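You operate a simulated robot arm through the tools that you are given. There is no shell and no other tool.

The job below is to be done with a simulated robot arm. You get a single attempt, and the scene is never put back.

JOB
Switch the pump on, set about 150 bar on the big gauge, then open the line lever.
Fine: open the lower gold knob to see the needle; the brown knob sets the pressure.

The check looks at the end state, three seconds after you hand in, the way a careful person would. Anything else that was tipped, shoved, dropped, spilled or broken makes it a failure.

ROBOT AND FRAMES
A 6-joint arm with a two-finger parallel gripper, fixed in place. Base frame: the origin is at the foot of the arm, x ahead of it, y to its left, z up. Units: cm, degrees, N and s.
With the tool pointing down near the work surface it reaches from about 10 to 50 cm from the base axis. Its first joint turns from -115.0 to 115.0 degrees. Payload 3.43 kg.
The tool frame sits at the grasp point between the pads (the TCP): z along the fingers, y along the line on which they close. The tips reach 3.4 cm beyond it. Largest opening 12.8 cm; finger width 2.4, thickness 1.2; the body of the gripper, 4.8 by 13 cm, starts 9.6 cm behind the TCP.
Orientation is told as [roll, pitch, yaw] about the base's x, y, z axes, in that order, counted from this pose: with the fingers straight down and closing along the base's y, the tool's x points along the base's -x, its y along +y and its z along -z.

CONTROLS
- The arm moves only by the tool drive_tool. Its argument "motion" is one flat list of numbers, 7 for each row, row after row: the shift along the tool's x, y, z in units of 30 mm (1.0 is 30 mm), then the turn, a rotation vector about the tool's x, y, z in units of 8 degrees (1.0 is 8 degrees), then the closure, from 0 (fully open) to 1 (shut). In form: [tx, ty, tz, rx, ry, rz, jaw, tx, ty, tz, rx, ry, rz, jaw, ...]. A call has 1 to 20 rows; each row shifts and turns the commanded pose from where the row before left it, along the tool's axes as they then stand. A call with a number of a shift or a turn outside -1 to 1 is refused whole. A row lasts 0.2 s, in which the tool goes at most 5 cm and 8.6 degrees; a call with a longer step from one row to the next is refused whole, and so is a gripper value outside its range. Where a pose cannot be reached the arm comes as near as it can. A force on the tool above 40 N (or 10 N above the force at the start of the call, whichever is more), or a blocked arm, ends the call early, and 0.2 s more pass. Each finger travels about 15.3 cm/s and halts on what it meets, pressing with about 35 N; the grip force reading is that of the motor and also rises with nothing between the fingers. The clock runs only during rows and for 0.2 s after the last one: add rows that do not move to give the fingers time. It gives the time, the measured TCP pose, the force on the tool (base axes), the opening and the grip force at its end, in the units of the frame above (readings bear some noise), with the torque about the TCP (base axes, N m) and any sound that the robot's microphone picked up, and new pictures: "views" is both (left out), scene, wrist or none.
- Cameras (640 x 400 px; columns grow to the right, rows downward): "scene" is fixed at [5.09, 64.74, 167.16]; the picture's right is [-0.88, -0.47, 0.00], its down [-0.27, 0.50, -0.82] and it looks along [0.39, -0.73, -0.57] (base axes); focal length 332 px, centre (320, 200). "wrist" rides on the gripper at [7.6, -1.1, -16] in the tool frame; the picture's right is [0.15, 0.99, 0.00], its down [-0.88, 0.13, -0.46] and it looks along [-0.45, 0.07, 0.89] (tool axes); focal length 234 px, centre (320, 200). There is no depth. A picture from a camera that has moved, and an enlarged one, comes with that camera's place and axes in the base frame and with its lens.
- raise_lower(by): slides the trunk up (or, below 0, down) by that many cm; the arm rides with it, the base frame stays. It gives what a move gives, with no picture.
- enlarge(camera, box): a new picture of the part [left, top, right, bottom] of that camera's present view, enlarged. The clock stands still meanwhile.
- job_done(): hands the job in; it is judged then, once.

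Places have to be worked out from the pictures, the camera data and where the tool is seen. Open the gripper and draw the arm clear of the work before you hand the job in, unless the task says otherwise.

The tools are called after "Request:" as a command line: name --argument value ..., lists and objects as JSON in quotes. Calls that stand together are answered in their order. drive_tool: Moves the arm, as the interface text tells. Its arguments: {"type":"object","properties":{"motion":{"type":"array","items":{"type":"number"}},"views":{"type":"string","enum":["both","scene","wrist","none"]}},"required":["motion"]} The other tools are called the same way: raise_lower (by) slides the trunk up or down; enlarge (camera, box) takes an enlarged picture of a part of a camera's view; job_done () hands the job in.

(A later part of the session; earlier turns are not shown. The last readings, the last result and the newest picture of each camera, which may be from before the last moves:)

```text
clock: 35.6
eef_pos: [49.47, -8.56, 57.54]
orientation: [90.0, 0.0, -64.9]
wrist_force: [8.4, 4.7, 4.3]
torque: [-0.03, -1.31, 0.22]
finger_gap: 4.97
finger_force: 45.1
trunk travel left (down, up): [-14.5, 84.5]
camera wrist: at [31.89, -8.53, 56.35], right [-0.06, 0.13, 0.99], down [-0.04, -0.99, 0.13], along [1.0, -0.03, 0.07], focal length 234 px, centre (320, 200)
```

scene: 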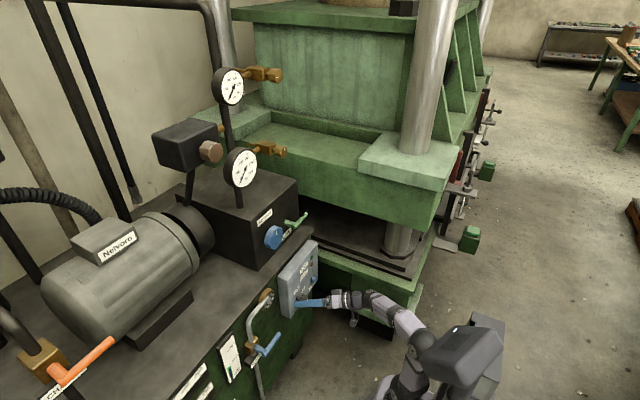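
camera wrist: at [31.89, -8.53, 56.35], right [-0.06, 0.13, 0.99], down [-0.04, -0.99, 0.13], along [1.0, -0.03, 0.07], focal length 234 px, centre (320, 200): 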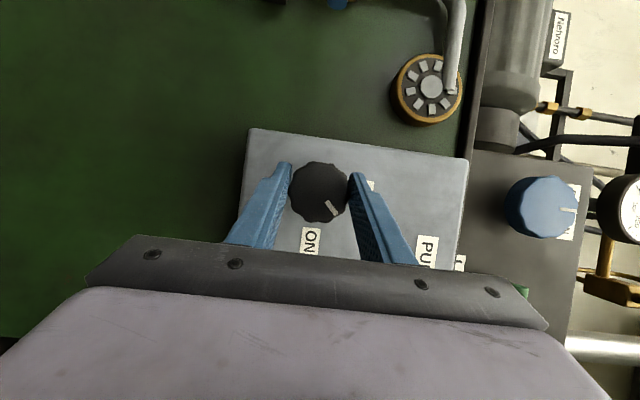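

The knob turned along with the gripper (mark now half-way). I continue the other 45°.

Request:
drive_tool --motion '[0, 0, 0, -0.396, 0, 0.85, 0.75, 0, 0, 0, -0.396, 0, 0.85, 0.75, 0, 0, 0, -0.396, 0, 0.85, 0.75, 0, 0, 0, -0.396, 0, 0.85, 0.75, 0, 0, 0, -0.396, 0, 0.85, 0.75, 0, 0, 0, -0.396, 0, 0.85, 0.75]' --views "both"

```text
clock: 37.0
eef_pos: [49.49, -8.56, 57.43]
orientation: [112.9, 40.1, -56.4]
wrist_force: [-6.0, 2.6, -4.3]
torque: [-0.22, -0.75, 0.07]
finger_gap: 4.99
finger_force: 45.2
trunk travel left (down, up): [-14.5, 84.5]
camera wrist: at [31.87, -7.76, 56.75], right [-0.06, -0.61, 0.79], down [-0.04, -0.79, -0.61], along [1.0, -0.07, 0.02], focal length 234 px, centre (320, 200)
```

scene: 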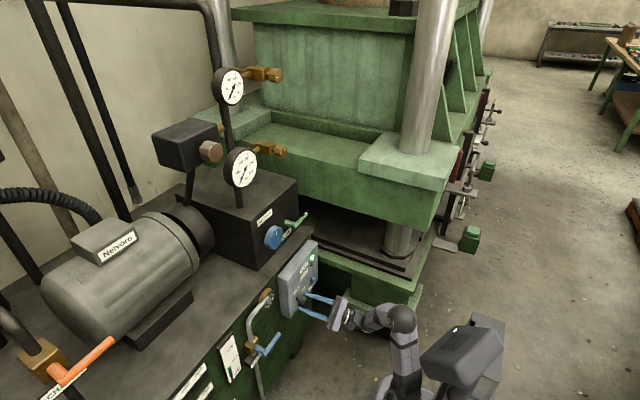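
wrist: 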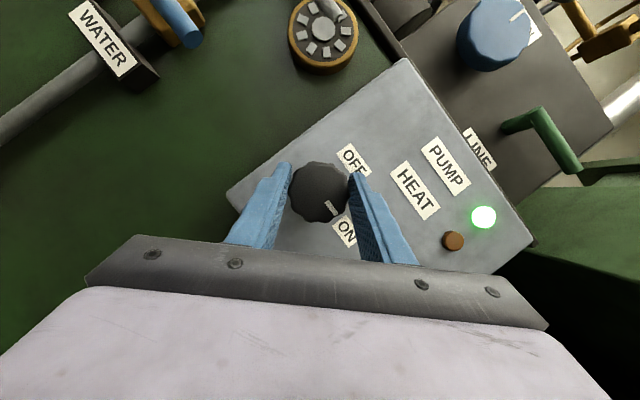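

The PUMP lamp is lit green and the mark points at ON. I release the knob and check it stays.

Request:
drive_tool --motion '[0, 0, 0, 0, 0, 0, 0.4, 0, 0, 0, 0, 0, 0, 0, 0, 0, 0, 0, 0, 0, 0, 0, 0, 0, 0, 0, 0, 0]' --views "both"

Request:
enlarge --camera "scene" --box '[140, 50, 320, 200]'

```text
clock: 38.0
eef_pos: [49.4, -8.66, 57.53]
orientation: [112.9, 40.0, -56.6]
wrist_force: [0.1, 0.0, -0.6]
torque: [0.02, -0.05, -0.03]
finger_gap: 12.77
finger_force: 0.1
trunk travel left (down, up): [-14.5, 84.5]
camera wrist: at [31.9, -7.78, 56.79], right [-0.06, -0.61, 0.79], down [-0.04, -0.79, -0.61], along [1.0, -0.07, 0.02], focal length 234 px, centre (320, 200)
```

scene: 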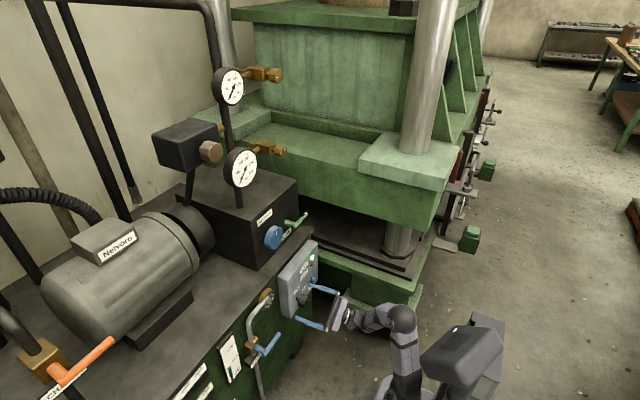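
wrist: 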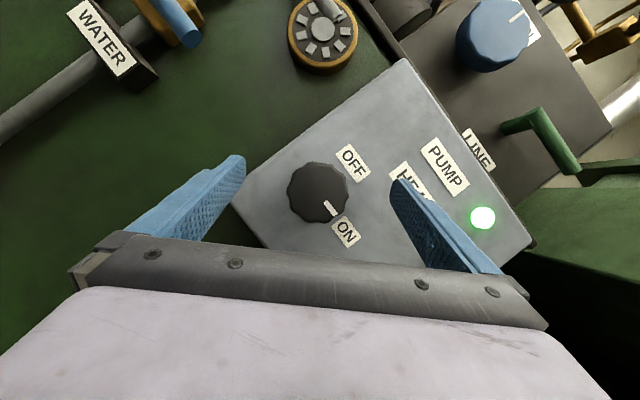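

```text
2.67 times, centred on (230, 125) of scene
camera zoom: at [5.09, 64.74, 167.16], right [-0.88, -0.47, 0.0], down [-0.27, 0.5, -0.82], along [0.39, -0.73, -0.57], focal length 886 px, centre (560, 400)
```

zoom: 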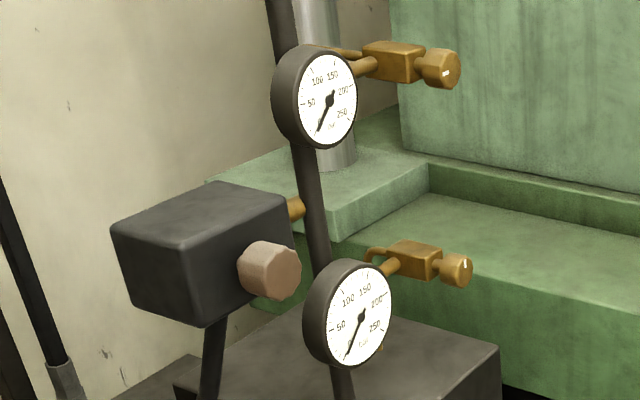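

Pump stays on, gauge still 0 (isolated). I roll back 45° around the knob with fingers open, then withdraw 5 cm along the tool axis.

Request:
drive_tool --motion '[0, 0, 0, 0.396, 0, -0.85, 0, 0, 0, 0, 0.396, 0, -0.85, 0, 0, 0, 0, 0.396, 0, -0.85, 0, 0, 0, 0, 0.396, 0, -0.85, 0, 0, 0, 0, 0.396, 0, -0.85, 0, 0, 0, 0, 0.396, 0, -0.85, 0, 0, 0, -0.6, 0, 0, 0, 0, 0, 0, -0.6, 0, 0, 0, 0, 0, 0, -0.6, 0, 0, 0, 0]' --views "wrist"

```text
clock: 40.0
eef_pos: [44.31, -10.9, 57.58]
orientation: [89.9, 0.2, -64.9]
wrist_force: [0.1, 0.6, -0.6]
torque: [-0.03, 0.0, -0.03]
finger_gap: 12.8
finger_force: 0.0
trunk travel left (down, up): [-14.5, 84.5]
camera wrist: at [26.94, -10.82, 56.36], right [-0.06, 0.13, 0.99], down [-0.04, -0.99, 0.13], along [1.0, -0.03, 0.07], focal length 234 px, centre (320, 200)
```

wrist: 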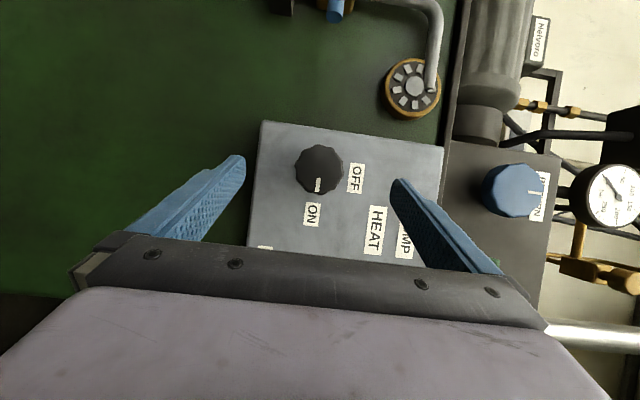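

Clear of the switch, which still points at ON. I raise the trunk 58 cm to bring the tool to the gold knob's height (x stays ≤48, clear of everything).

Request:
raise_lower --by 40

Request:
raise_lower --by 18

Request:
drive_tool --motion '[0, 0, 0, 0, 0, 0, 0]' --views "both"

```text
clock: 43.8
eef_pos: [44.48, -10.85, 97.48]
orientation: [90.0, 0.2, -64.9]
wrist_force: [-0.8, -0.8, -0.2]
torque: [0.03, 0.01, -0.01]
finger_gap: 12.81
finger_force: 0.0
trunk travel left (down, up): [-54.5, 44.5]
```

```text
clock: 45.8
eef_pos: [44.41, -10.88, 115.47]
orientation: [90.0, 0.0, -64.9]
wrist_force: [-0.2, -0.1, 0.7]
torque: [0.0, -0.03, 0.0]
finger_gap: 12.79
finger_force: 0.0
trunk travel left (down, up): [-72.5, 26.5]
```

```text
clock: 46.2
eef_pos: [44.55, -10.91, 115.46]
orientation: [90.1, 0.1, -64.8]
wrist_force: [0.1, 0.5, 0.2]
torque: [0.0, -0.01, -0.01]
finger_gap: 12.79
finger_force: 0.1
trunk travel left (down, up): [-72.5, 26.5]
camera wrist: at [26.96, -10.81, 114.37], right [-0.06, 0.13, 0.99], down [-0.04, -0.99, 0.13], along [1.0, -0.03, 0.07], focal length 234 px, centre (320, 200)
```

scene: 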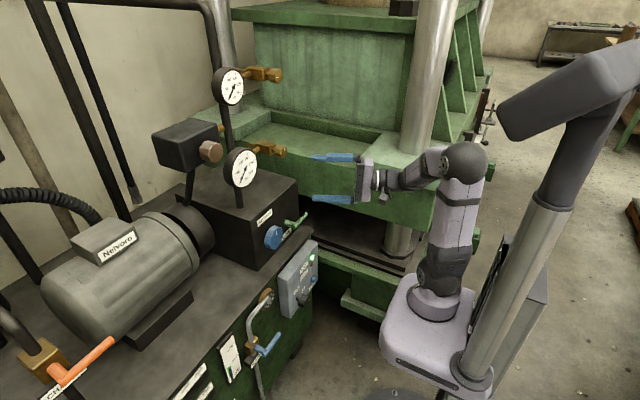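
wrist: 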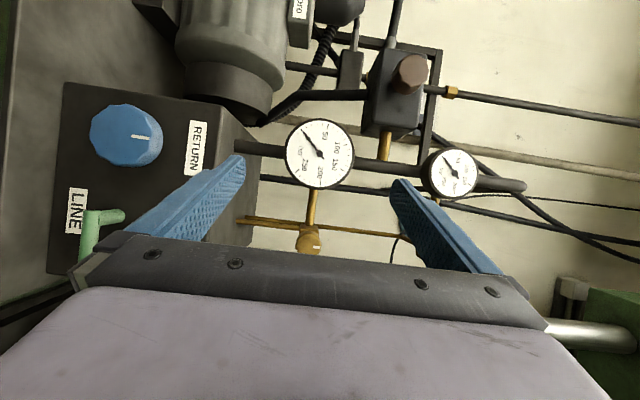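

Good view of all three: the lower gold knob near [65, -18.7, 116] and the brown knob near [64.7, 10, 129]. I enlarge for detail.

Request:
enlarge --camera "wrist" --box '[260, 100, 420, 260]'

Request:
enlarge --camera "wrist" --box '[350, 20, 480, 160]'

Request:
enlarge --camera "scene" --box '[230, 120, 330, 200]'

```text
2.50 times, centred on (340, 180) of wrist
camera zoom: at [26.96, -10.81, 114.37], right [-0.06, 0.13, 0.99], down [-0.04, -0.99, 0.13], along [1.0, -0.03, 0.07], focal length 585 px, centre (270, 250)
```

zoom: 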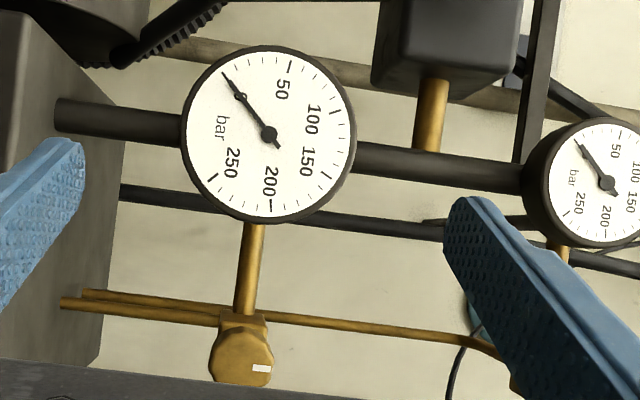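

```text
2.86 times, centred on (415, 90) of wrist
camera zoom: at [26.96, -10.81, 114.37], right [-0.06, 0.13, 0.99], down [-0.04, -0.99, 0.13], along [1.0, -0.03, 0.07], focal length 669 px, centre (49, 514)
```

zoom: 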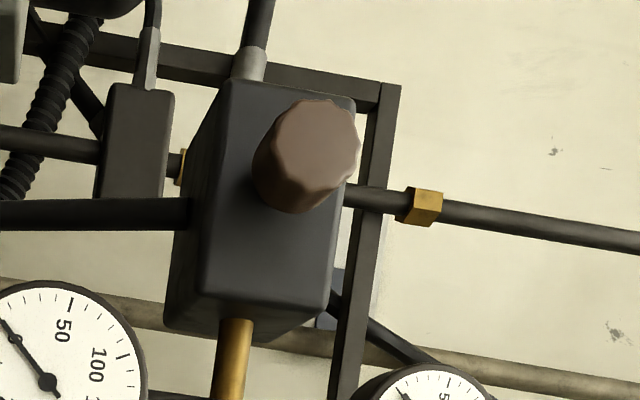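

```text
5.00 times, centred on (280, 160) of scene
camera zoom: at [5.09, 64.74, 167.16], right [-0.88, -0.47, 0.0], down [-0.27, 0.5, -0.82], along [0.39, -0.73, -0.57], focal length 1662 px, centre (520, 400)
```

zoom: 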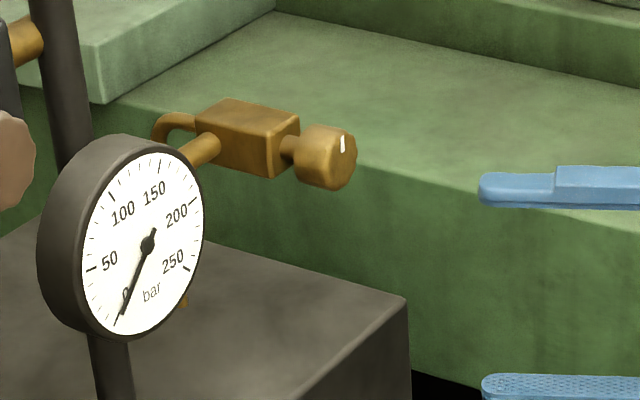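

Gold knob face is at about [63.2, -18.8, 116.1], facing -x. I go forward, straighten the tool to +x, then shift sideways to stand in front of it with the fingers above and below.

Request:
drive_tool --motion '[0, 0, 1, 0, 0, 0, 0, 0, 0, 1, 0, 0, 0, 0, 0, 0, 1, 0, 0, 0, 0, 0, 0, 0.1, 0, -0.78125, 0, 0, 0, 0, 0.1, 0, -0.78125, 0, 0, 0, 0, 0.1, 0, -0.78125, 0, 0, 0, 0, 0.1, 0, -0.78125, 0, 0, -0.9, 0.05, 0.3, 0, 0, 0, 0, -0.9, 0.05, 0.3, 0, 0, 0, 0, -0.9, 0.05, 0.2, 0, 0, 0, 0, -0.9, 0.05, 0.1, 0, 0, 0, 0]' --views "both"

```text
clock: 48.6
eef_pos: [56.46, -17.63, 116.21]
orientation: [89.9, 0.1, -89.9]
wrist_force: [0.5, -0.7, -0.2]
torque: [-0.02, 0.02, 0.03]
finger_gap: 12.81
finger_force: 0.1
trunk travel left (down, up): [-72.5, 26.5]
camera wrist: at [40.63, -10.06, 114.99], right [0.0, 0.14, 0.99], down [-0.45, -0.88, 0.13], along [0.89, -0.45, 0.06], focal length 234 px, centre (320, 200)
```

scene: 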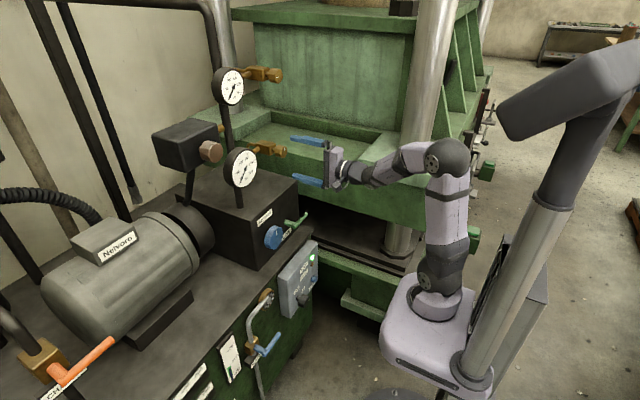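
wrist: 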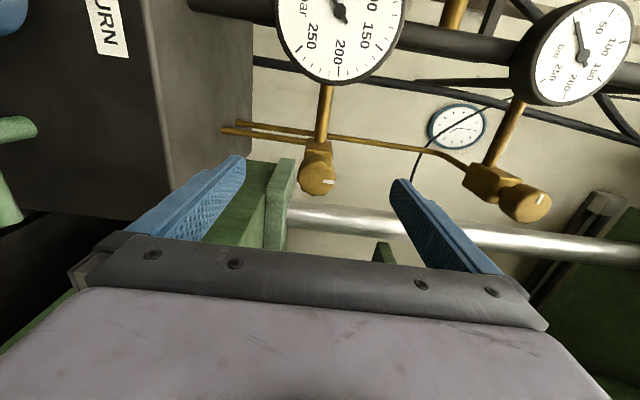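

Close view now; I enlarge the knob to centre on it.

Request:
enlarge --camera "wrist" --box '[260, 110, 390, 220]'

Request:
enlarge --camera "scene" --box '[230, 120, 350, 200]'

```text
3.64 times, centred on (325, 165) of wrist
camera zoom: at [40.63, -10.06, 114.99], right [0.0, 0.14, 0.99], down [-0.45, -0.88, 0.13], along [0.89, -0.45, 0.06], focal length 852 px, centre (302, 327)
```

zoom: 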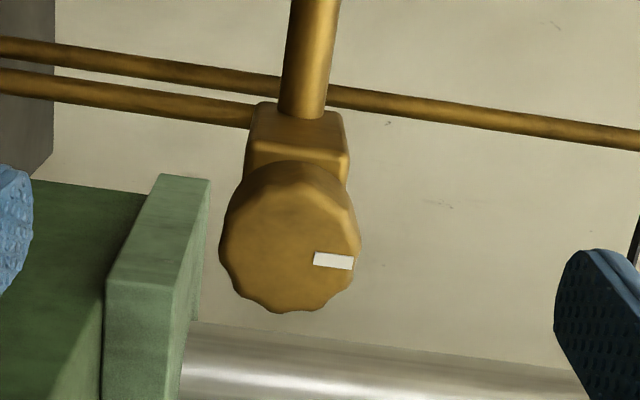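

```text
5.00 times, centred on (290, 160) of scene
camera zoom: at [5.09, 64.74, 167.16], right [-0.88, -0.47, 0.0], down [-0.27, 0.5, -0.82], along [0.39, -0.73, -0.57], focal length 1662 px, centre (470, 400)
```

zoom: 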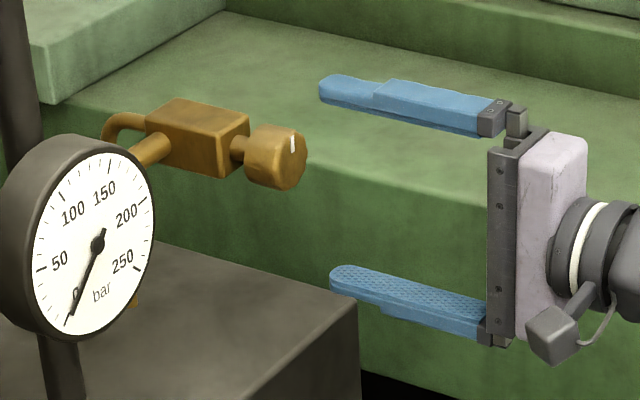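

Knob centre refined to about [63, -18.9, 115.8], radius ≈2 cm. I centre and move in so the tips pass ~2 cm beyond its face (TCP x≈61.7).

Request:
drive_tool --motion '[-0.42, -0.137, 0, 0, 0, 0, 0, 0, 0, 0.6, 0, 0, 0, 0, 0, 0, 0.6, 0, 0, 0, 0, 0, 0, 0.55, 0, 0, 0, 0]' --views "both"

```text
clock: 49.6
eef_pos: [61.85, -18.73, 115.65]
orientation: [89.9, 0.1, -89.9]
wrist_force: [0.5, -0.7, -0.7]
torque: [-0.01, 0.02, 0.01]
finger_gap: 12.8
finger_force: 0.0
trunk travel left (down, up): [-72.5, 26.5]
camera wrist: at [45.92, -11.24, 114.53], right [0.0, 0.15, 0.99], down [-0.45, -0.88, 0.13], along [0.89, -0.45, 0.07], focal length 234 px, centre (320, 200)
```

scene: 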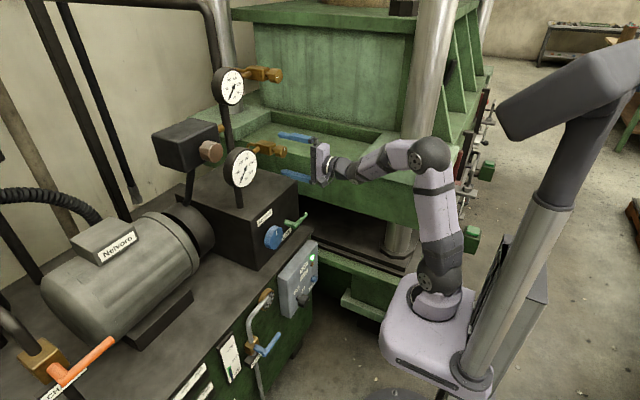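
wrist: 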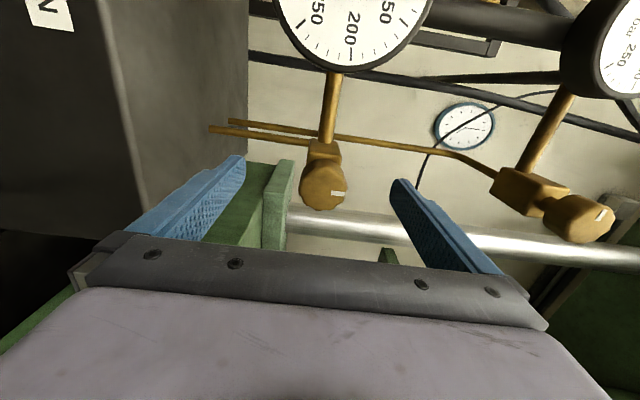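

The tool axis lines up with the knob centre. I close the fingers on it.

Request:
drive_tool --motion '[0, 0, 0, 0, 0, 0, 0.5, 0, 0, 0, 0, 0, 0, 0.65, 0, 0, 0, 0, 0, 0, 0.75, 0, 0, 0, 0, 0, 0, 0.8, 0, 0, 0, 0, 0, 0, 0.8]' --views "both"

```text
clock: 50.8
eef_pos: [61.69, -18.82, 115.96]
orientation: [90.3, 0.1, -89.9]
wrist_force: [8.5, -3.0, 16.0]
torque: [-0.12, -0.04, 0.13]
finger_gap: 4.16
finger_force: 45.2
trunk travel left (down, up): [-72.5, 26.5]
camera wrist: at [45.88, -11.25, 114.75], right [-0.01, 0.15, 0.99], down [-0.45, -0.88, 0.13], along [0.89, -0.45, 0.07], focal length 234 px, centre (320, 200)
```

scene: 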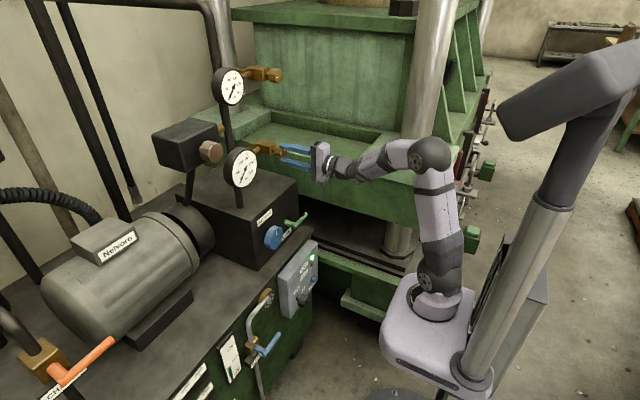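
wrist: 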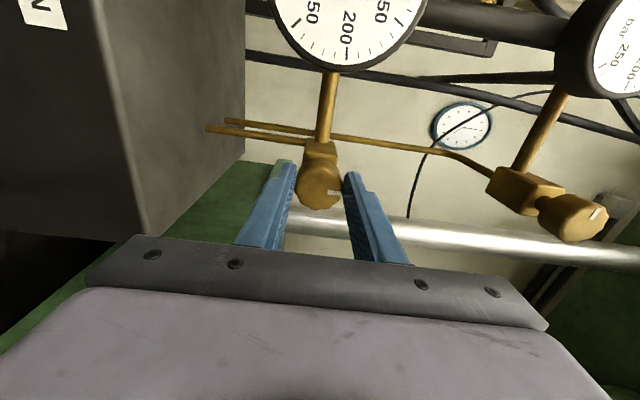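

Gripped (gap 4.16), with a small upward load, so I ease the hand up 2 mm and turn counter-clockwise (negative about x) 40° to open it.

Request:
drive_tool --motion '[0, 0.07, 0, 0, 0, 0, 0.8, 0, 0, 0, 0, 0, -0.8, 0.8, 0, 0, 0, 0, 0, -0.8, 0.8, 0, 0, 0, 0, 0, -0.8, 0.8, 0, 0, 0, 0, 0, -0.8, 0.8, 0, 0, 0, 0, 0, -0.9, 0.8, 0, 0, 0, 0, 0, -0.9, 0.8]' --views "both"

Request:
enlarge --camera "scene" --box '[210, 60, 310, 190]'

```text
clock: 52.4
eef_pos: [61.67, -19.03, 115.47]
orientation: [89.4, -39.9, -89.6]
wrist_force: [-3.2, -3.0, -7.1]
torque: [0.04, -0.8, -0.91]
finger_gap: 4.17
finger_force: 44.6
trunk travel left (down, up): [-72.5, 26.5]
camera wrist: at [45.83, -13.85, 109.93], right [0.01, 0.75, 0.66], down [-0.45, -0.59, 0.67], along [0.89, -0.3, 0.33], focal length 234 px, centre (320, 200)
```

scene: 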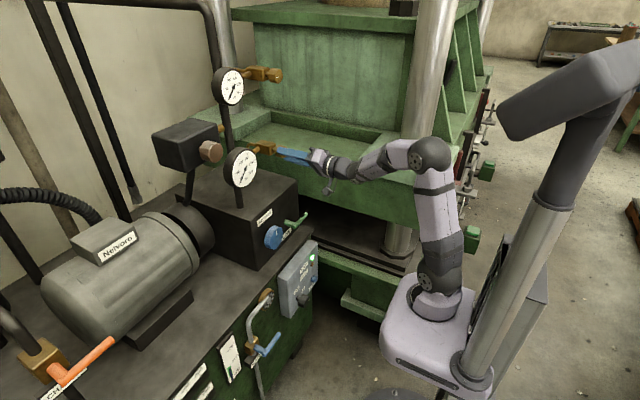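
wrist: 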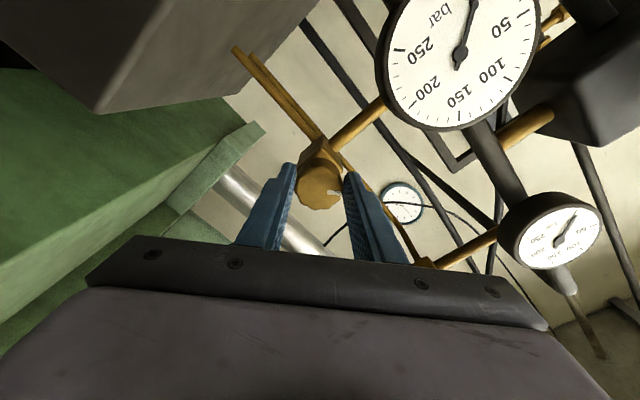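

```text
3.08 times, centred on (260, 125) of scene
camera zoom: at [5.09, 64.74, 167.16], right [-0.88, -0.47, 0.0], down [-0.27, 0.5, -0.82], along [0.39, -0.73, -0.57], focal length 1022 px, centre (505, 431)
```

zoom: 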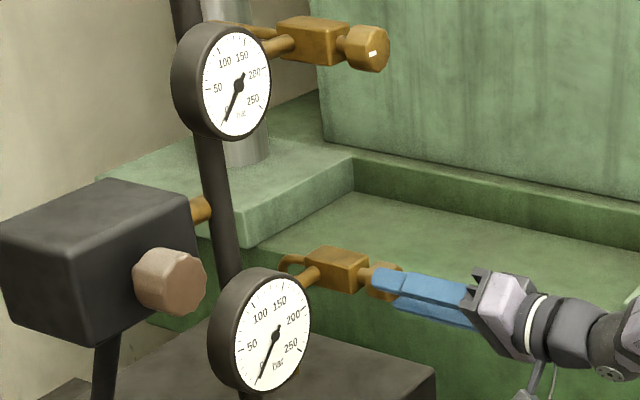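

The knob follows freely; the needle is still at 0. I keep turning counter-clockwise another ~48°.

Request:
drive_tool --motion '[0, 0, 0, 0, 0, -1, 0.8, 0, 0, 0, 0, 0, -1, 0.8, 0, 0, 0, 0, 0, -1, 0.8, 0, 0, 0, 0, 0, -1, 0.8, 0, 0, 0, 0, 0, -1, 0.8, 0, 0, 0, 0, 0, -1, 0.8]' --views "wrist"

Request:
enlarge --camera "scene" --box '[210, 60, 310, 190]'

```text
clock: 53.8
eef_pos: [61.57, -19.43, 115.22]
orientation: [70.6, -87.5, -70.9]
wrist_force: [-8.3, -19.1, -23.3]
torque: [0.13, -0.37, -0.46]
finger_gap: 4.15
finger_force: 45.1
trunk travel left (down, up): [-72.5, 26.5]
camera wrist: at [45.77, -20.16, 107.92], right [0.01, 0.99, -0.11], down [-0.44, 0.1, 0.89], along [0.9, 0.04, 0.44], focal length 234 px, centre (320, 200)
```

wrist: 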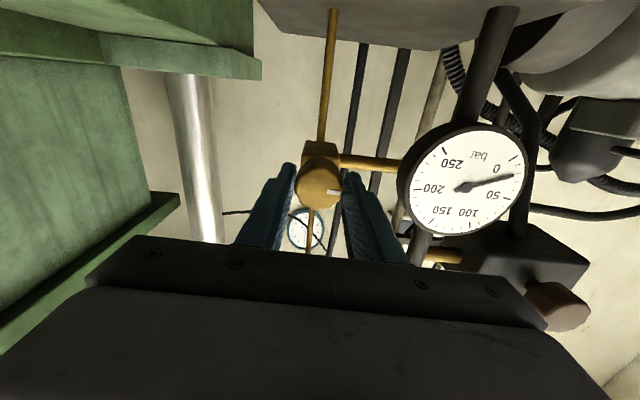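

```text
3.08 times, centred on (260, 125) of scene
camera zoom: at [5.09, 64.74, 167.16], right [-0.88, -0.47, 0.0], down [-0.27, 0.5, -0.82], along [0.39, -0.73, -0.57], focal length 1022 px, centre (505, 431)
```

zoom: 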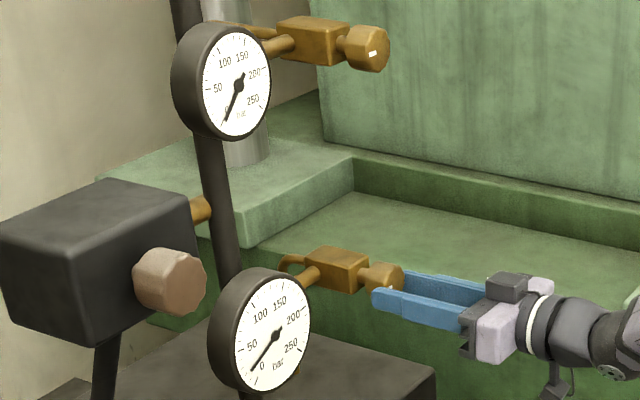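

The needle has come alive (~20 bar), so the gauge valve is opening. Side load is building from slight eccentricity, so I release, let it settle, and look again.

Request:
drive_tool --motion '[0, 0, 0, 0, 0, 0, 0.5, 0, 0, 0, 0, 0, 0, 0.3, 0, 0, 0, 0, 0, 0, 0.3, 0, 0, 0, 0, 0, 0, 0.3, 0, 0, 0, 0, 0, 0, 0.3]' --views "wrist"

Request:
enlarge --camera "wrist" --box '[260, 110, 540, 285]'

Request:
enlarge --camera "scene" --box '[215, 140, 290, 195]'

```text
clock: 55.0
eef_pos: [61.82, -18.72, 115.8]
orientation: [88.3, -87.9, -88.1]
wrist_force: [0.7, -0.4, -0.3]
torque: [-0.02, -0.03, -0.01]
finger_gap: 8.96
finger_force: 0.0
trunk travel left (down, up): [-72.5, 26.5]
camera wrist: at [45.89, -19.67, 108.28], right [0.0, 0.99, -0.11], down [-0.46, 0.1, 0.89], along [0.89, 0.05, 0.45], focal length 234 px, centre (320, 200)
```

wrist: 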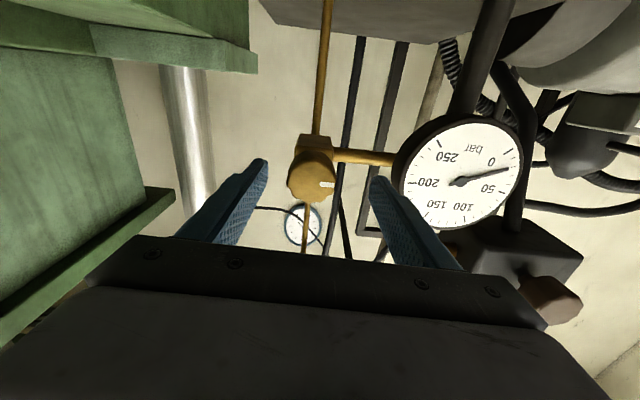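

```text
2.29 times, centred on (400, 198) of wrist
camera zoom: at [45.89, -19.67, 108.28], right [0.0, 0.99, -0.11], down [-0.46, 0.1, 0.89], along [0.89, 0.05, 0.45], focal length 535 px, centre (137, 206)
```

zoom: 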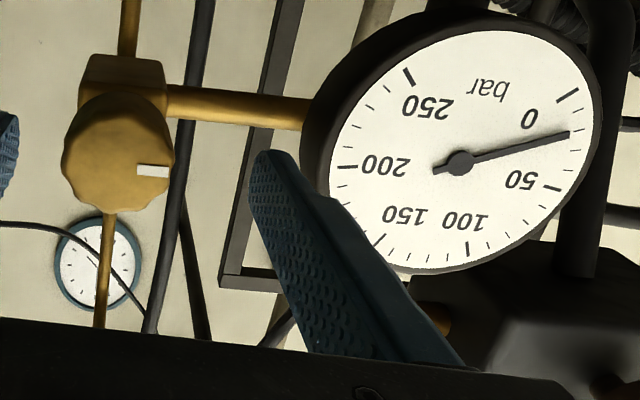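

```text
7.27 times, centred on (252, 168) of scene
camera zoom: at [5.09, 64.74, 167.16], right [-0.88, -0.47, 0.0], down [-0.27, 0.5, -0.82], along [0.39, -0.73, -0.57], focal length 2417 px, centre (811, 436)
```

zoom: 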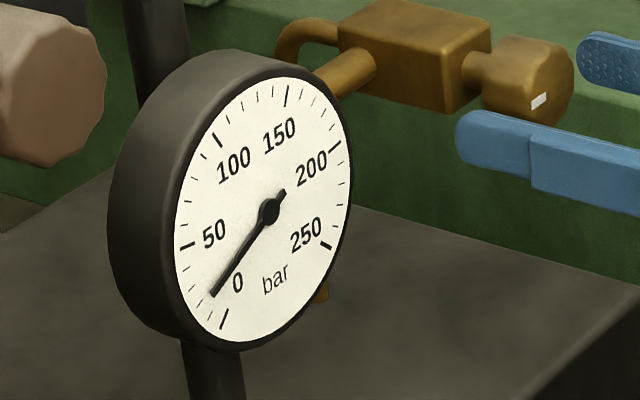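

Gauge reads a steady ~18 bar with the valve a quarter turn open. Cross-checking both views puts the knob centre at about [64.3, -19.5, 115.8], so I recentre (0.8 cm right, 1 cm in), regrip and open it further.

Request:
drive_tool --motion '[0, -0.26, 0, 0, 0, 0, 0.3, 0, 0, 0.3, 0, 0, 0, 0.3, 0, 0, 0, 0, 0, 0, 0.6, 0, 0, 0, 0, 0, 0, 0.75, 0, 0, 0, 0, 0, 0, 0.8, 0, 0, 0, 0, 0, 0, 0.8]' --views "wrist"

```text
clock: 56.4
eef_pos: [62.65, -19.42, 115.9]
orientation: [87.2, -88.0, -87.2]
wrist_force: [-0.6, 4.1, -1.7]
torque: [-0.01, -0.06, -0.31]
finger_gap: 4.14
finger_force: 44.5
trunk travel left (down, up): [-72.5, 26.5]
camera wrist: at [46.84, -20.4, 108.23], right [0.0, 0.99, -0.11], down [-0.45, 0.1, 0.89], along [0.89, 0.05, 0.45], focal length 234 px, centre (320, 200)
```

wrist: 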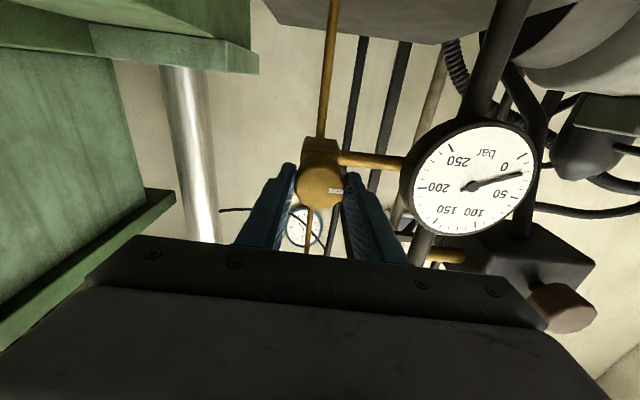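

Well centred now (low forces). I turn another ~88° counter-clockwise.

Request:
drive_tool --motion '[0, 0, 0, 0, 0, -1, 0.8, 0, 0, 0, 0, 0, -1, 0.8, 0, 0, 0, 0, 0, -1, 0.8, 0, 0, 0, 0, 0, -1, 0.8, 0, 0, 0, 0, 0, -1, 0.8, 0, 0, 0, 0, 0, -1, 0.8, 0, 0, 0, 0, 0, -1, 0.8, 0, 0, 0, 0, 0, -1, 0.8, 0, 0, 0, 0, 0, -1, 0.8, 0, 0, 0, 0, 0, -1, 0.8, 0, 0, 0, 0, 0, -1, 0.8]' --views "wrist"

Request:
enlarge --camera "scene" --box '[215, 140, 290, 195]'

```text
clock: 57.5
eef_pos: [62.62, -19.55, 115.96]
orientation: [-86.2, -58.5, 88.7]
wrist_force: [-0.1, 10.3, -3.3]
torque: [0.04, -0.69, 0.24]
finger_gap: 4.28
finger_force: 44.9
out of reach, approached as far as the arm can: row 4, 5
trunk travel left (down, up): [-72.5, 26.5]
stopped in row 5: the force on the tool passed its limit at 55 N (the readings are from after the stop); the commanded pose is now the measured one
camera wrist: at [46.9, -25.02, 110.76], right [-0.05, 0.77, -0.64], down [-0.45, 0.56, 0.7], along [0.89, 0.32, 0.32], focal length 234 px, centre (320, 200)
```

wrist: 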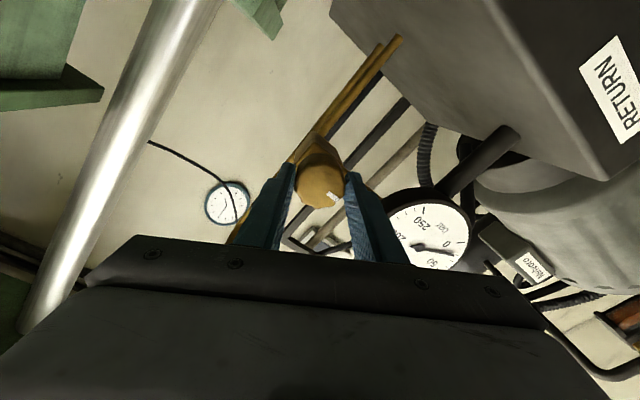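

```text
7.27 times, centred on (252, 168) of scene
camera zoom: at [5.09, 64.74, 167.16], right [-0.88, -0.47, 0.0], down [-0.27, 0.5, -0.82], along [0.39, -0.73, -0.57], focal length 2417 px, centre (811, 436)
```

zoom: 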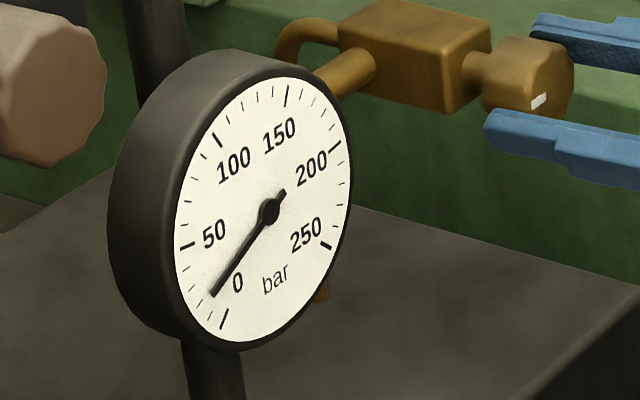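

The knob no longer turns (mark unchanged; fingers slipped at the stop), so the gauge valve is fully open; gauge ~18 bar. I release and back off 6 cm, straightening the roll.

Request:
drive_tool --motion '[0, 0, 0, 0, 0, 0, 0.4, 0, 0, 0, 0, 0, 0, 0.1, 0, 0, 0, 0, 0, 0, 0, 0, 0, -0.7, 0, 0, 0, 0, 0, 0, -0.7, 0, 0, 0, 0, 0, 0, -0.7, 0, 0, 0, 0, 0, 0, 0, 0, 0, 0.8, 0, 0, 0, 0, 0, 0, 0.8, 0, 0, 0, 0, 0, 0, 0.8, 0, 0, 0, 0, 0, 0, 0.8, 0, 0, 0, 0, 0, 0, 0.8, 0]' --views "both"

```text
clock: 59.9
eef_pos: [56.38, -20.16, 116.26]
orientation: [20.6, -87.9, -19.2]
wrist_force: [-0.7, 0.1, 0.4]
torque: [0.0, -0.02, 0.0]
finger_gap: 12.79
finger_force: 0.1
trunk travel left (down, up): [-72.5, 26.5]
camera wrist: at [40.34, -21.6, 109.31], right [-0.03, 0.99, -0.13], down [-0.43, 0.11, 0.9], along [0.9, 0.08, 0.42], focal length 234 px, centre (320, 200)
```

scene: 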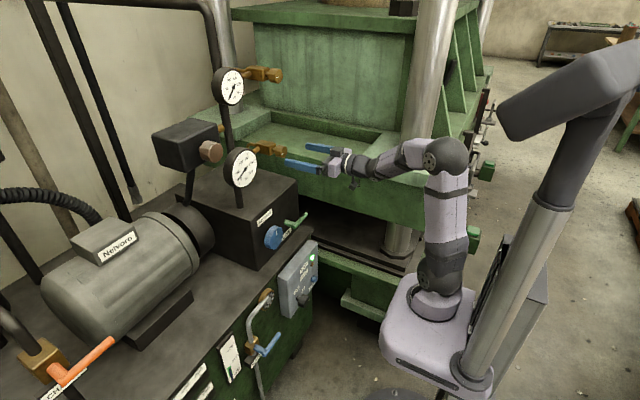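
wrist: 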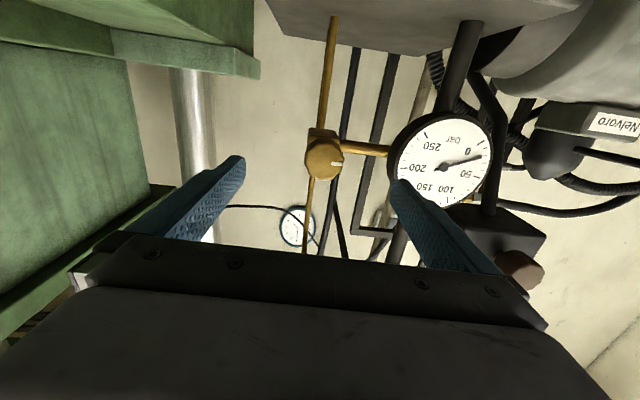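

Pump gauge is live. Next the brown knob at about [65, 10, 128.8]. I raise the trunk 12.5 cm (keeps the forearm sloped, away from wrist alignment problems) and then traverse left at x≈56, well in front of the gauges.

Request:
raise_lower --by 12.5

Request:
drive_tool --motion '[0, 0.8, 0, 0, -0.13, 0, 0, 0, 0.9, 0, 0, -0.13, 0, 0, 0, 0.9, 0, 0, 0, 0, 0, 0, 0.9, 0, 0, 0, 0, 0, 0, 0.9, 0, 0, 0, 0, 0, 0, 0.9, 0, 0, 0, 0, 0, 0, 0.9, 0, 0, 0, 0, 0, 0, 0.9, 0, 0, 0, 0, 0, 0, 0.9, 0, 0, 0, 0, 0, 0, 0.9, 0, 0, 0, 0, 0, 0, 0.9, 0, 0, 0, 0, 0]' --views "both"

```text
clock: 61.5
eef_pos: [56.48, -20.13, 128.84]
orientation: [18.1, -88.0, -16.5]
wrist_force: [0.4, 0.1, 0.8]
torque: [0.0, 0.02, 0.01]
finger_gap: 12.81
finger_force: 0.1
trunk travel left (down, up): [-85.0, 14.0]
```

```text
clock: 63.9
eef_pos: [55.28, -2.74, 129.85]
orientation: [86.6, -89.3, -84.6]
wrist_force: [0.6, 0.4, -0.4]
torque: [0.02, 0.01, -0.03]
finger_gap: 12.78
finger_force: 0.0
out of reach, approached as far as the arm can: row 7, 8, 9, 10, 11
trunk travel left (down, up): [-85.0, 14.0]
camera wrist: at [39.42, -4.42, 122.37], right [-0.03, 0.99, -0.13], down [-0.46, 0.11, 0.88], along [0.89, 0.09, 0.45], focal length 234 px, centre (320, 200)
```

scene: 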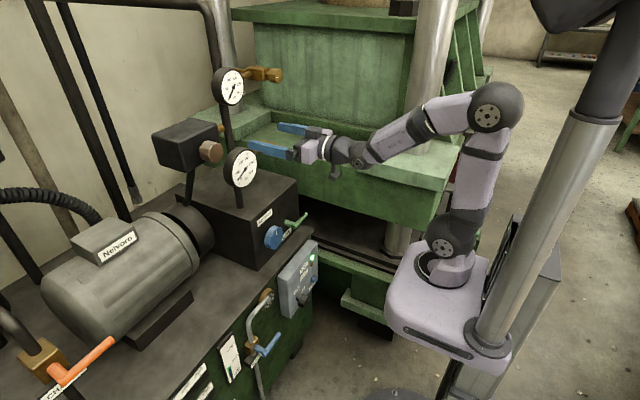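
wrist: 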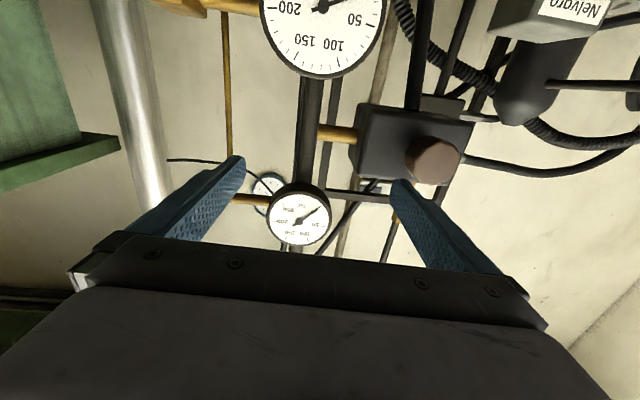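

The traverse stalled at y≈-3, probably a wrist-roll limit. Rolling +96° (fingers above/below) should give the wrist freedom; I do that here in free space and try going on.

Request:
drive_tool --motion '[0, 0, 0, 0, 0, 0.95, 0, 0, 0, 0, 0, 0, 0.95, 0, 0, 0, 0, 0, 0, 0.95, 0, 0, 0, 0, 0, 0, 0.95, 0, 0, 0, 0, 0, 0, 0.95, 0, 0, 0, 0, 0, 0, 0.95, 0, 0, 0, 0, 0, 0, 0.95, 0, 0, 0, 0, 0, 0, 0.95, 0, 0, 0, 0, 0, 0, 0.95, 0, 0, 0, 0, 0, 0, 0.95, 0, 0, 0, 0, 0, 0, 0.95, 0, 0, 0, 0, 0, 0, 0.8, 0, 0.5, 0, 0, 0, 0, 0, 0, 0.5, 0, 0, 0, 0, 0, 0, 0.5, 0, 0, 0, 0, 0, 0]' --views "scene"

```text
clock: 67.1
eef_pos: [54.74, -2.62, 130.61]
orientation: [90.0, 0.7, -88.2]
wrist_force: [-0.3, -0.2, -0.3]
torque: [-0.01, 0.02, -0.04]
finger_gap: 12.8
finger_force: 0.0
out of reach, approached as far as the arm can: row 13, 14, 15
trunk travel left (down, up): [-85.0, 14.0]
```

scene: 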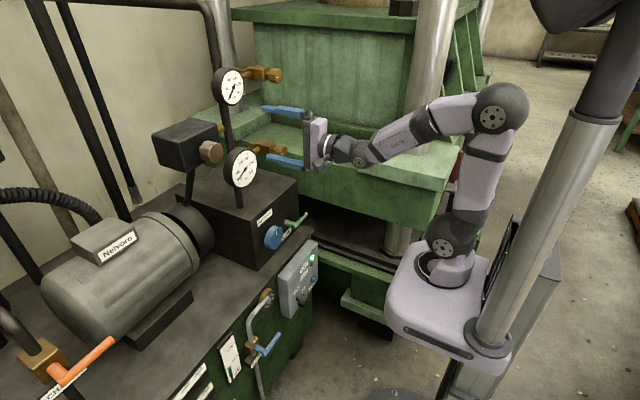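

It's simply the minimum radius again (wrist at x≈30). I move forward 3.5 cm (tips at ~62, still ahead of the gauges) and then go left.

Request:
drive_tool --motion '[0, 0, 0.6, 0, 0, 0, 0, 0, 0, 0.6, 0, 0, 0, 0, 0.8, 0, 0, 0, 0, 0, 0, 0.8, 0, 0, 0, 0, 0, 0, 0.8, 0, 0, 0, 0, 0, 0, 0.8, 0, 0, 0, 0, 0, 0, 0.8, 0, -0.1, 0, 0, 0, 0]' --views "both"

```text
clock: 68.7
eef_pos: [56.41, -1.96, 133.28]
orientation: [89.9, 0.7, -87.8]
wrist_force: [0.2, -0.6, -0.2]
torque: [0.01, -0.04, 0.02]
finger_gap: 12.8
finger_force: 0.2
out of reach, approached as far as the arm can: row 2, 3, 4, 5, 6, 7
trunk travel left (down, up): [-85.0, 14.0]
camera wrist: at [40.33, 4.96, 132.23], right [0.0, 0.14, 0.99], down [-0.42, -0.9, 0.12], along [0.91, -0.42, 0.06], focal length 234 px, centre (320, 200)
```

scene: 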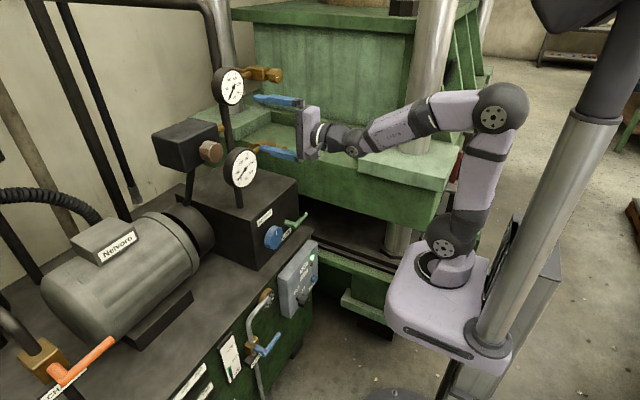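
wrist: 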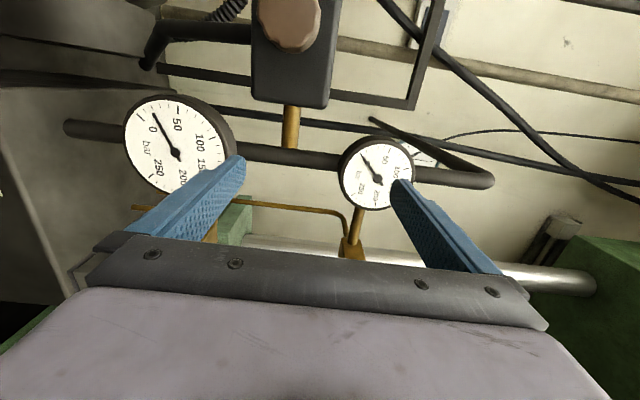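

The stall is at zero wrist yaw, so it looks like a forearm-roll joint limit in this "wrist bent up" branch. I'll switch branch: go back to y≈-19, lower the trunk and raise the hand so the forearm slopes upward, then cross over.

Request:
drive_tool --motion '[-0.8, 0, 0, 0, 0, 0, 0, -0.8, 0, 0, 0, 0, 0, 0, -0.8, 0, 0, 0, 0, 0, 0, -0.8, 0, 0, 0, 0, 0, 0, -0.8, 0, 0, 0, 0, 0, 0, -0.8, 0, 0, 0, 0, 0, 0, -0.8, 0, 0, 0, 0, 0, 0]' --views "none"

Request:
raise_lower --by -31

Request:
drive_tool --motion '[0, 0.9, 0, 0, 0, 0, 0, 0, 0.9, 0, 0, 0, 0, 0, 0, 0.9, 0, 0, 0, 0, 0, 0, 0.9, 0, 0, 0, 0, 0, 0, 0.9, 0, 0, 0, 0, 0, 0, 0.9, 0, 0, 0, 0, 0, 0, 0.9, 0, 0, 0, 0, 0, 0, 0.9, 0, 0, 0, 0, 0, 0, 0.9, 0, 0, 0, 0, 0]' --views "both"

```text
clock: 70.3
eef_pos: [56.98, -18.78, 132.97]
orientation: [90.0, 0.7, -88.5]
wrist_force: [-0.4, 0.3, 0.3]
torque: [-0.01, 0.02, 0.03]
finger_gap: 12.81
finger_force: 0.1
trunk travel left (down, up): [-85.0, 14.0]
```

```text
clock: 73.3
eef_pos: [57.02, -18.89, 102.1]
orientation: [90.1, 0.6, -88.5]
wrist_force: [-0.8, 0.0, 0.5]
torque: [-0.01, 0.01, -0.01]
finger_gap: 12.79
finger_force: 0.1
trunk travel left (down, up): [-54.0, 45.0]
```

```text
clock: 75.3
eef_pos: [56.92, -19.08, 126.45]
orientation: [90.1, 0.7, -88.7]
wrist_force: [0.3, 0.0, 0.1]
torque: [-0.02, -0.03, -0.04]
finger_gap: 12.78
finger_force: 0.0
trunk travel left (down, up): [-54.0, 45.0]
camera wrist: at [40.97, -11.94, 125.31], right [0.0, 0.13, 0.99], down [-0.43, -0.89, 0.12], along [0.9, -0.43, 0.06], focal length 234 px, centre (320, 200)
```

scene: 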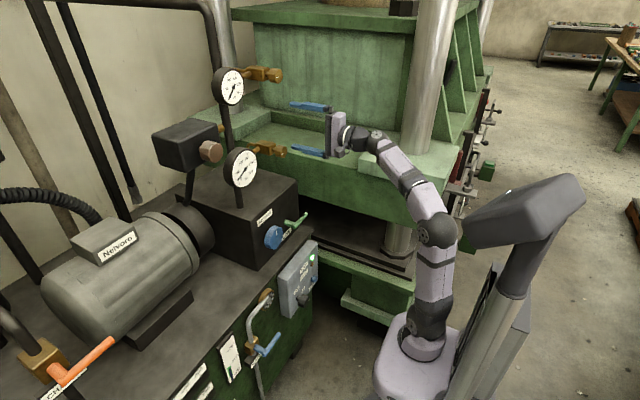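
wrist: 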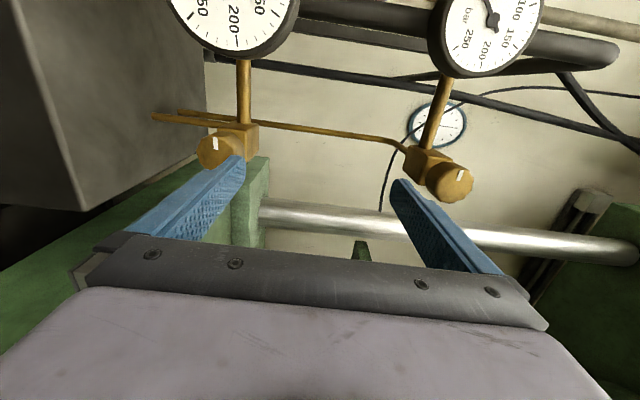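

Branch changed without complaint. Now I cross left to y≈10 at z≈129, x≈57.

Request:
drive_tool --motion '[0, 0.8, 0, 0, 0, 0, 0, 0.88, 0, 0, 0, 0, 0, 0, 0.88, 0, 0, 0, 0, 0, 0, 0.88, 0, 0, 0, 0, 0, 0, 0.88, 0, 0, 0, 0, 0, 0, 0.88, 0, 0, 0, 0, 0, 0, 0.88, 0, 0, 0, 0, 0, 0, 0.88, 0, 0, 0, 0, 0, 0, 0.88, 0, 0, 0, 0, 0, 0, 0.88, 0, 0, 0, 0, 0, 0, 0.88, 0, 0, 0, 0, 0, 0, 0.88, 0, 0, 0, 0, 0, 0]' --views "both"

```text
clock: 77.9
eef_pos: [56.27, 10.08, 129.23]
orientation: [90.1, 0.6, -88.4]
wrist_force: [0.1, -1.0, -0.1]
torque: [-0.01, 0.02, -0.01]
finger_gap: 12.8
finger_force: 0.0
trunk travel left (down, up): [-54.0, 45.0]
camera wrist: at [40.25, 17.16, 128.05], right [-0.01, 0.13, 0.99], down [-0.43, -0.89, 0.12], along [0.9, -0.43, 0.06], focal length 234 px, centre (320, 200)
```

scene: 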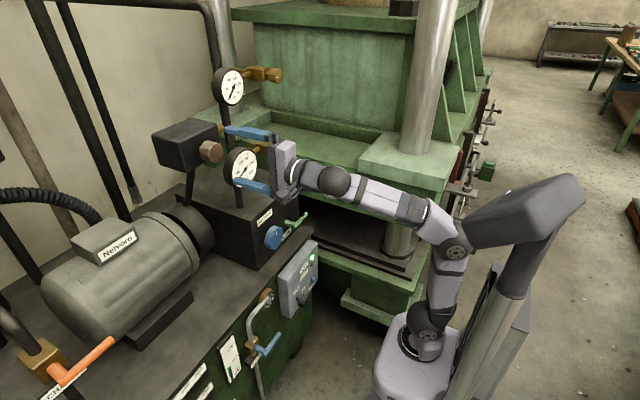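
wrist: 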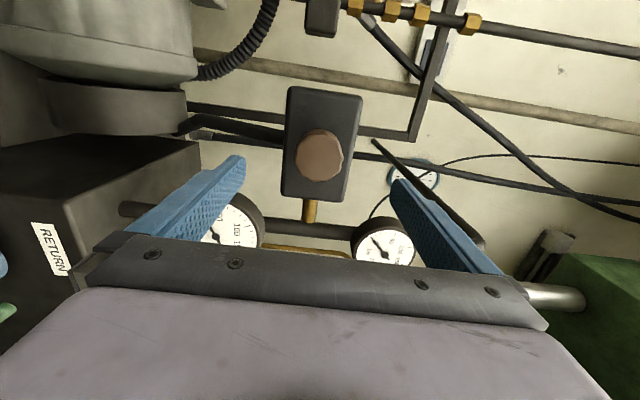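

In front of the brown knob, which I estimate at [65.3, 10.5, 128.9]. I enlarge to check centre, size and mark.

Request:
enlarge --camera "wrist" --box '[250, 80, 400, 220]'

Request:
enlarge --camera "scene" --box '[150, 100, 310, 220]'

```text
2.86 times, centred on (325, 150) of wrist
camera zoom: at [40.25, 17.16, 128.05], right [-0.01, 0.13, 0.99], down [-0.43, -0.89, 0.12], along [0.9, -0.43, 0.06], focal length 669 px, centre (306, 343)
```

zoom: 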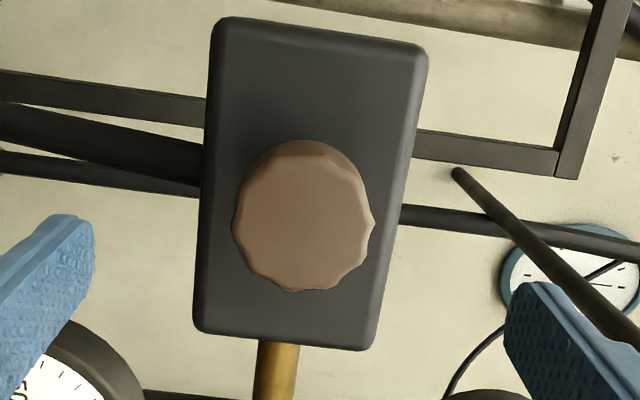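

```text
3.33 times, centred on (230, 160) of scene
camera zoom: at [5.09, 64.74, 167.16], right [-0.88, -0.47, 0.0], down [-0.27, 0.5, -0.82], along [0.39, -0.73, -0.57], focal length 1108 px, centre (620, 333)
```

zoom: 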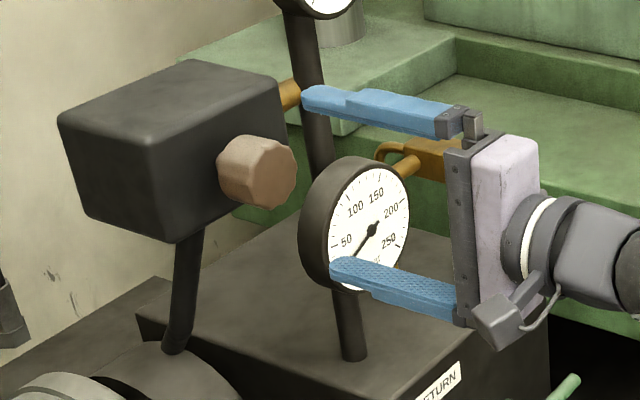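

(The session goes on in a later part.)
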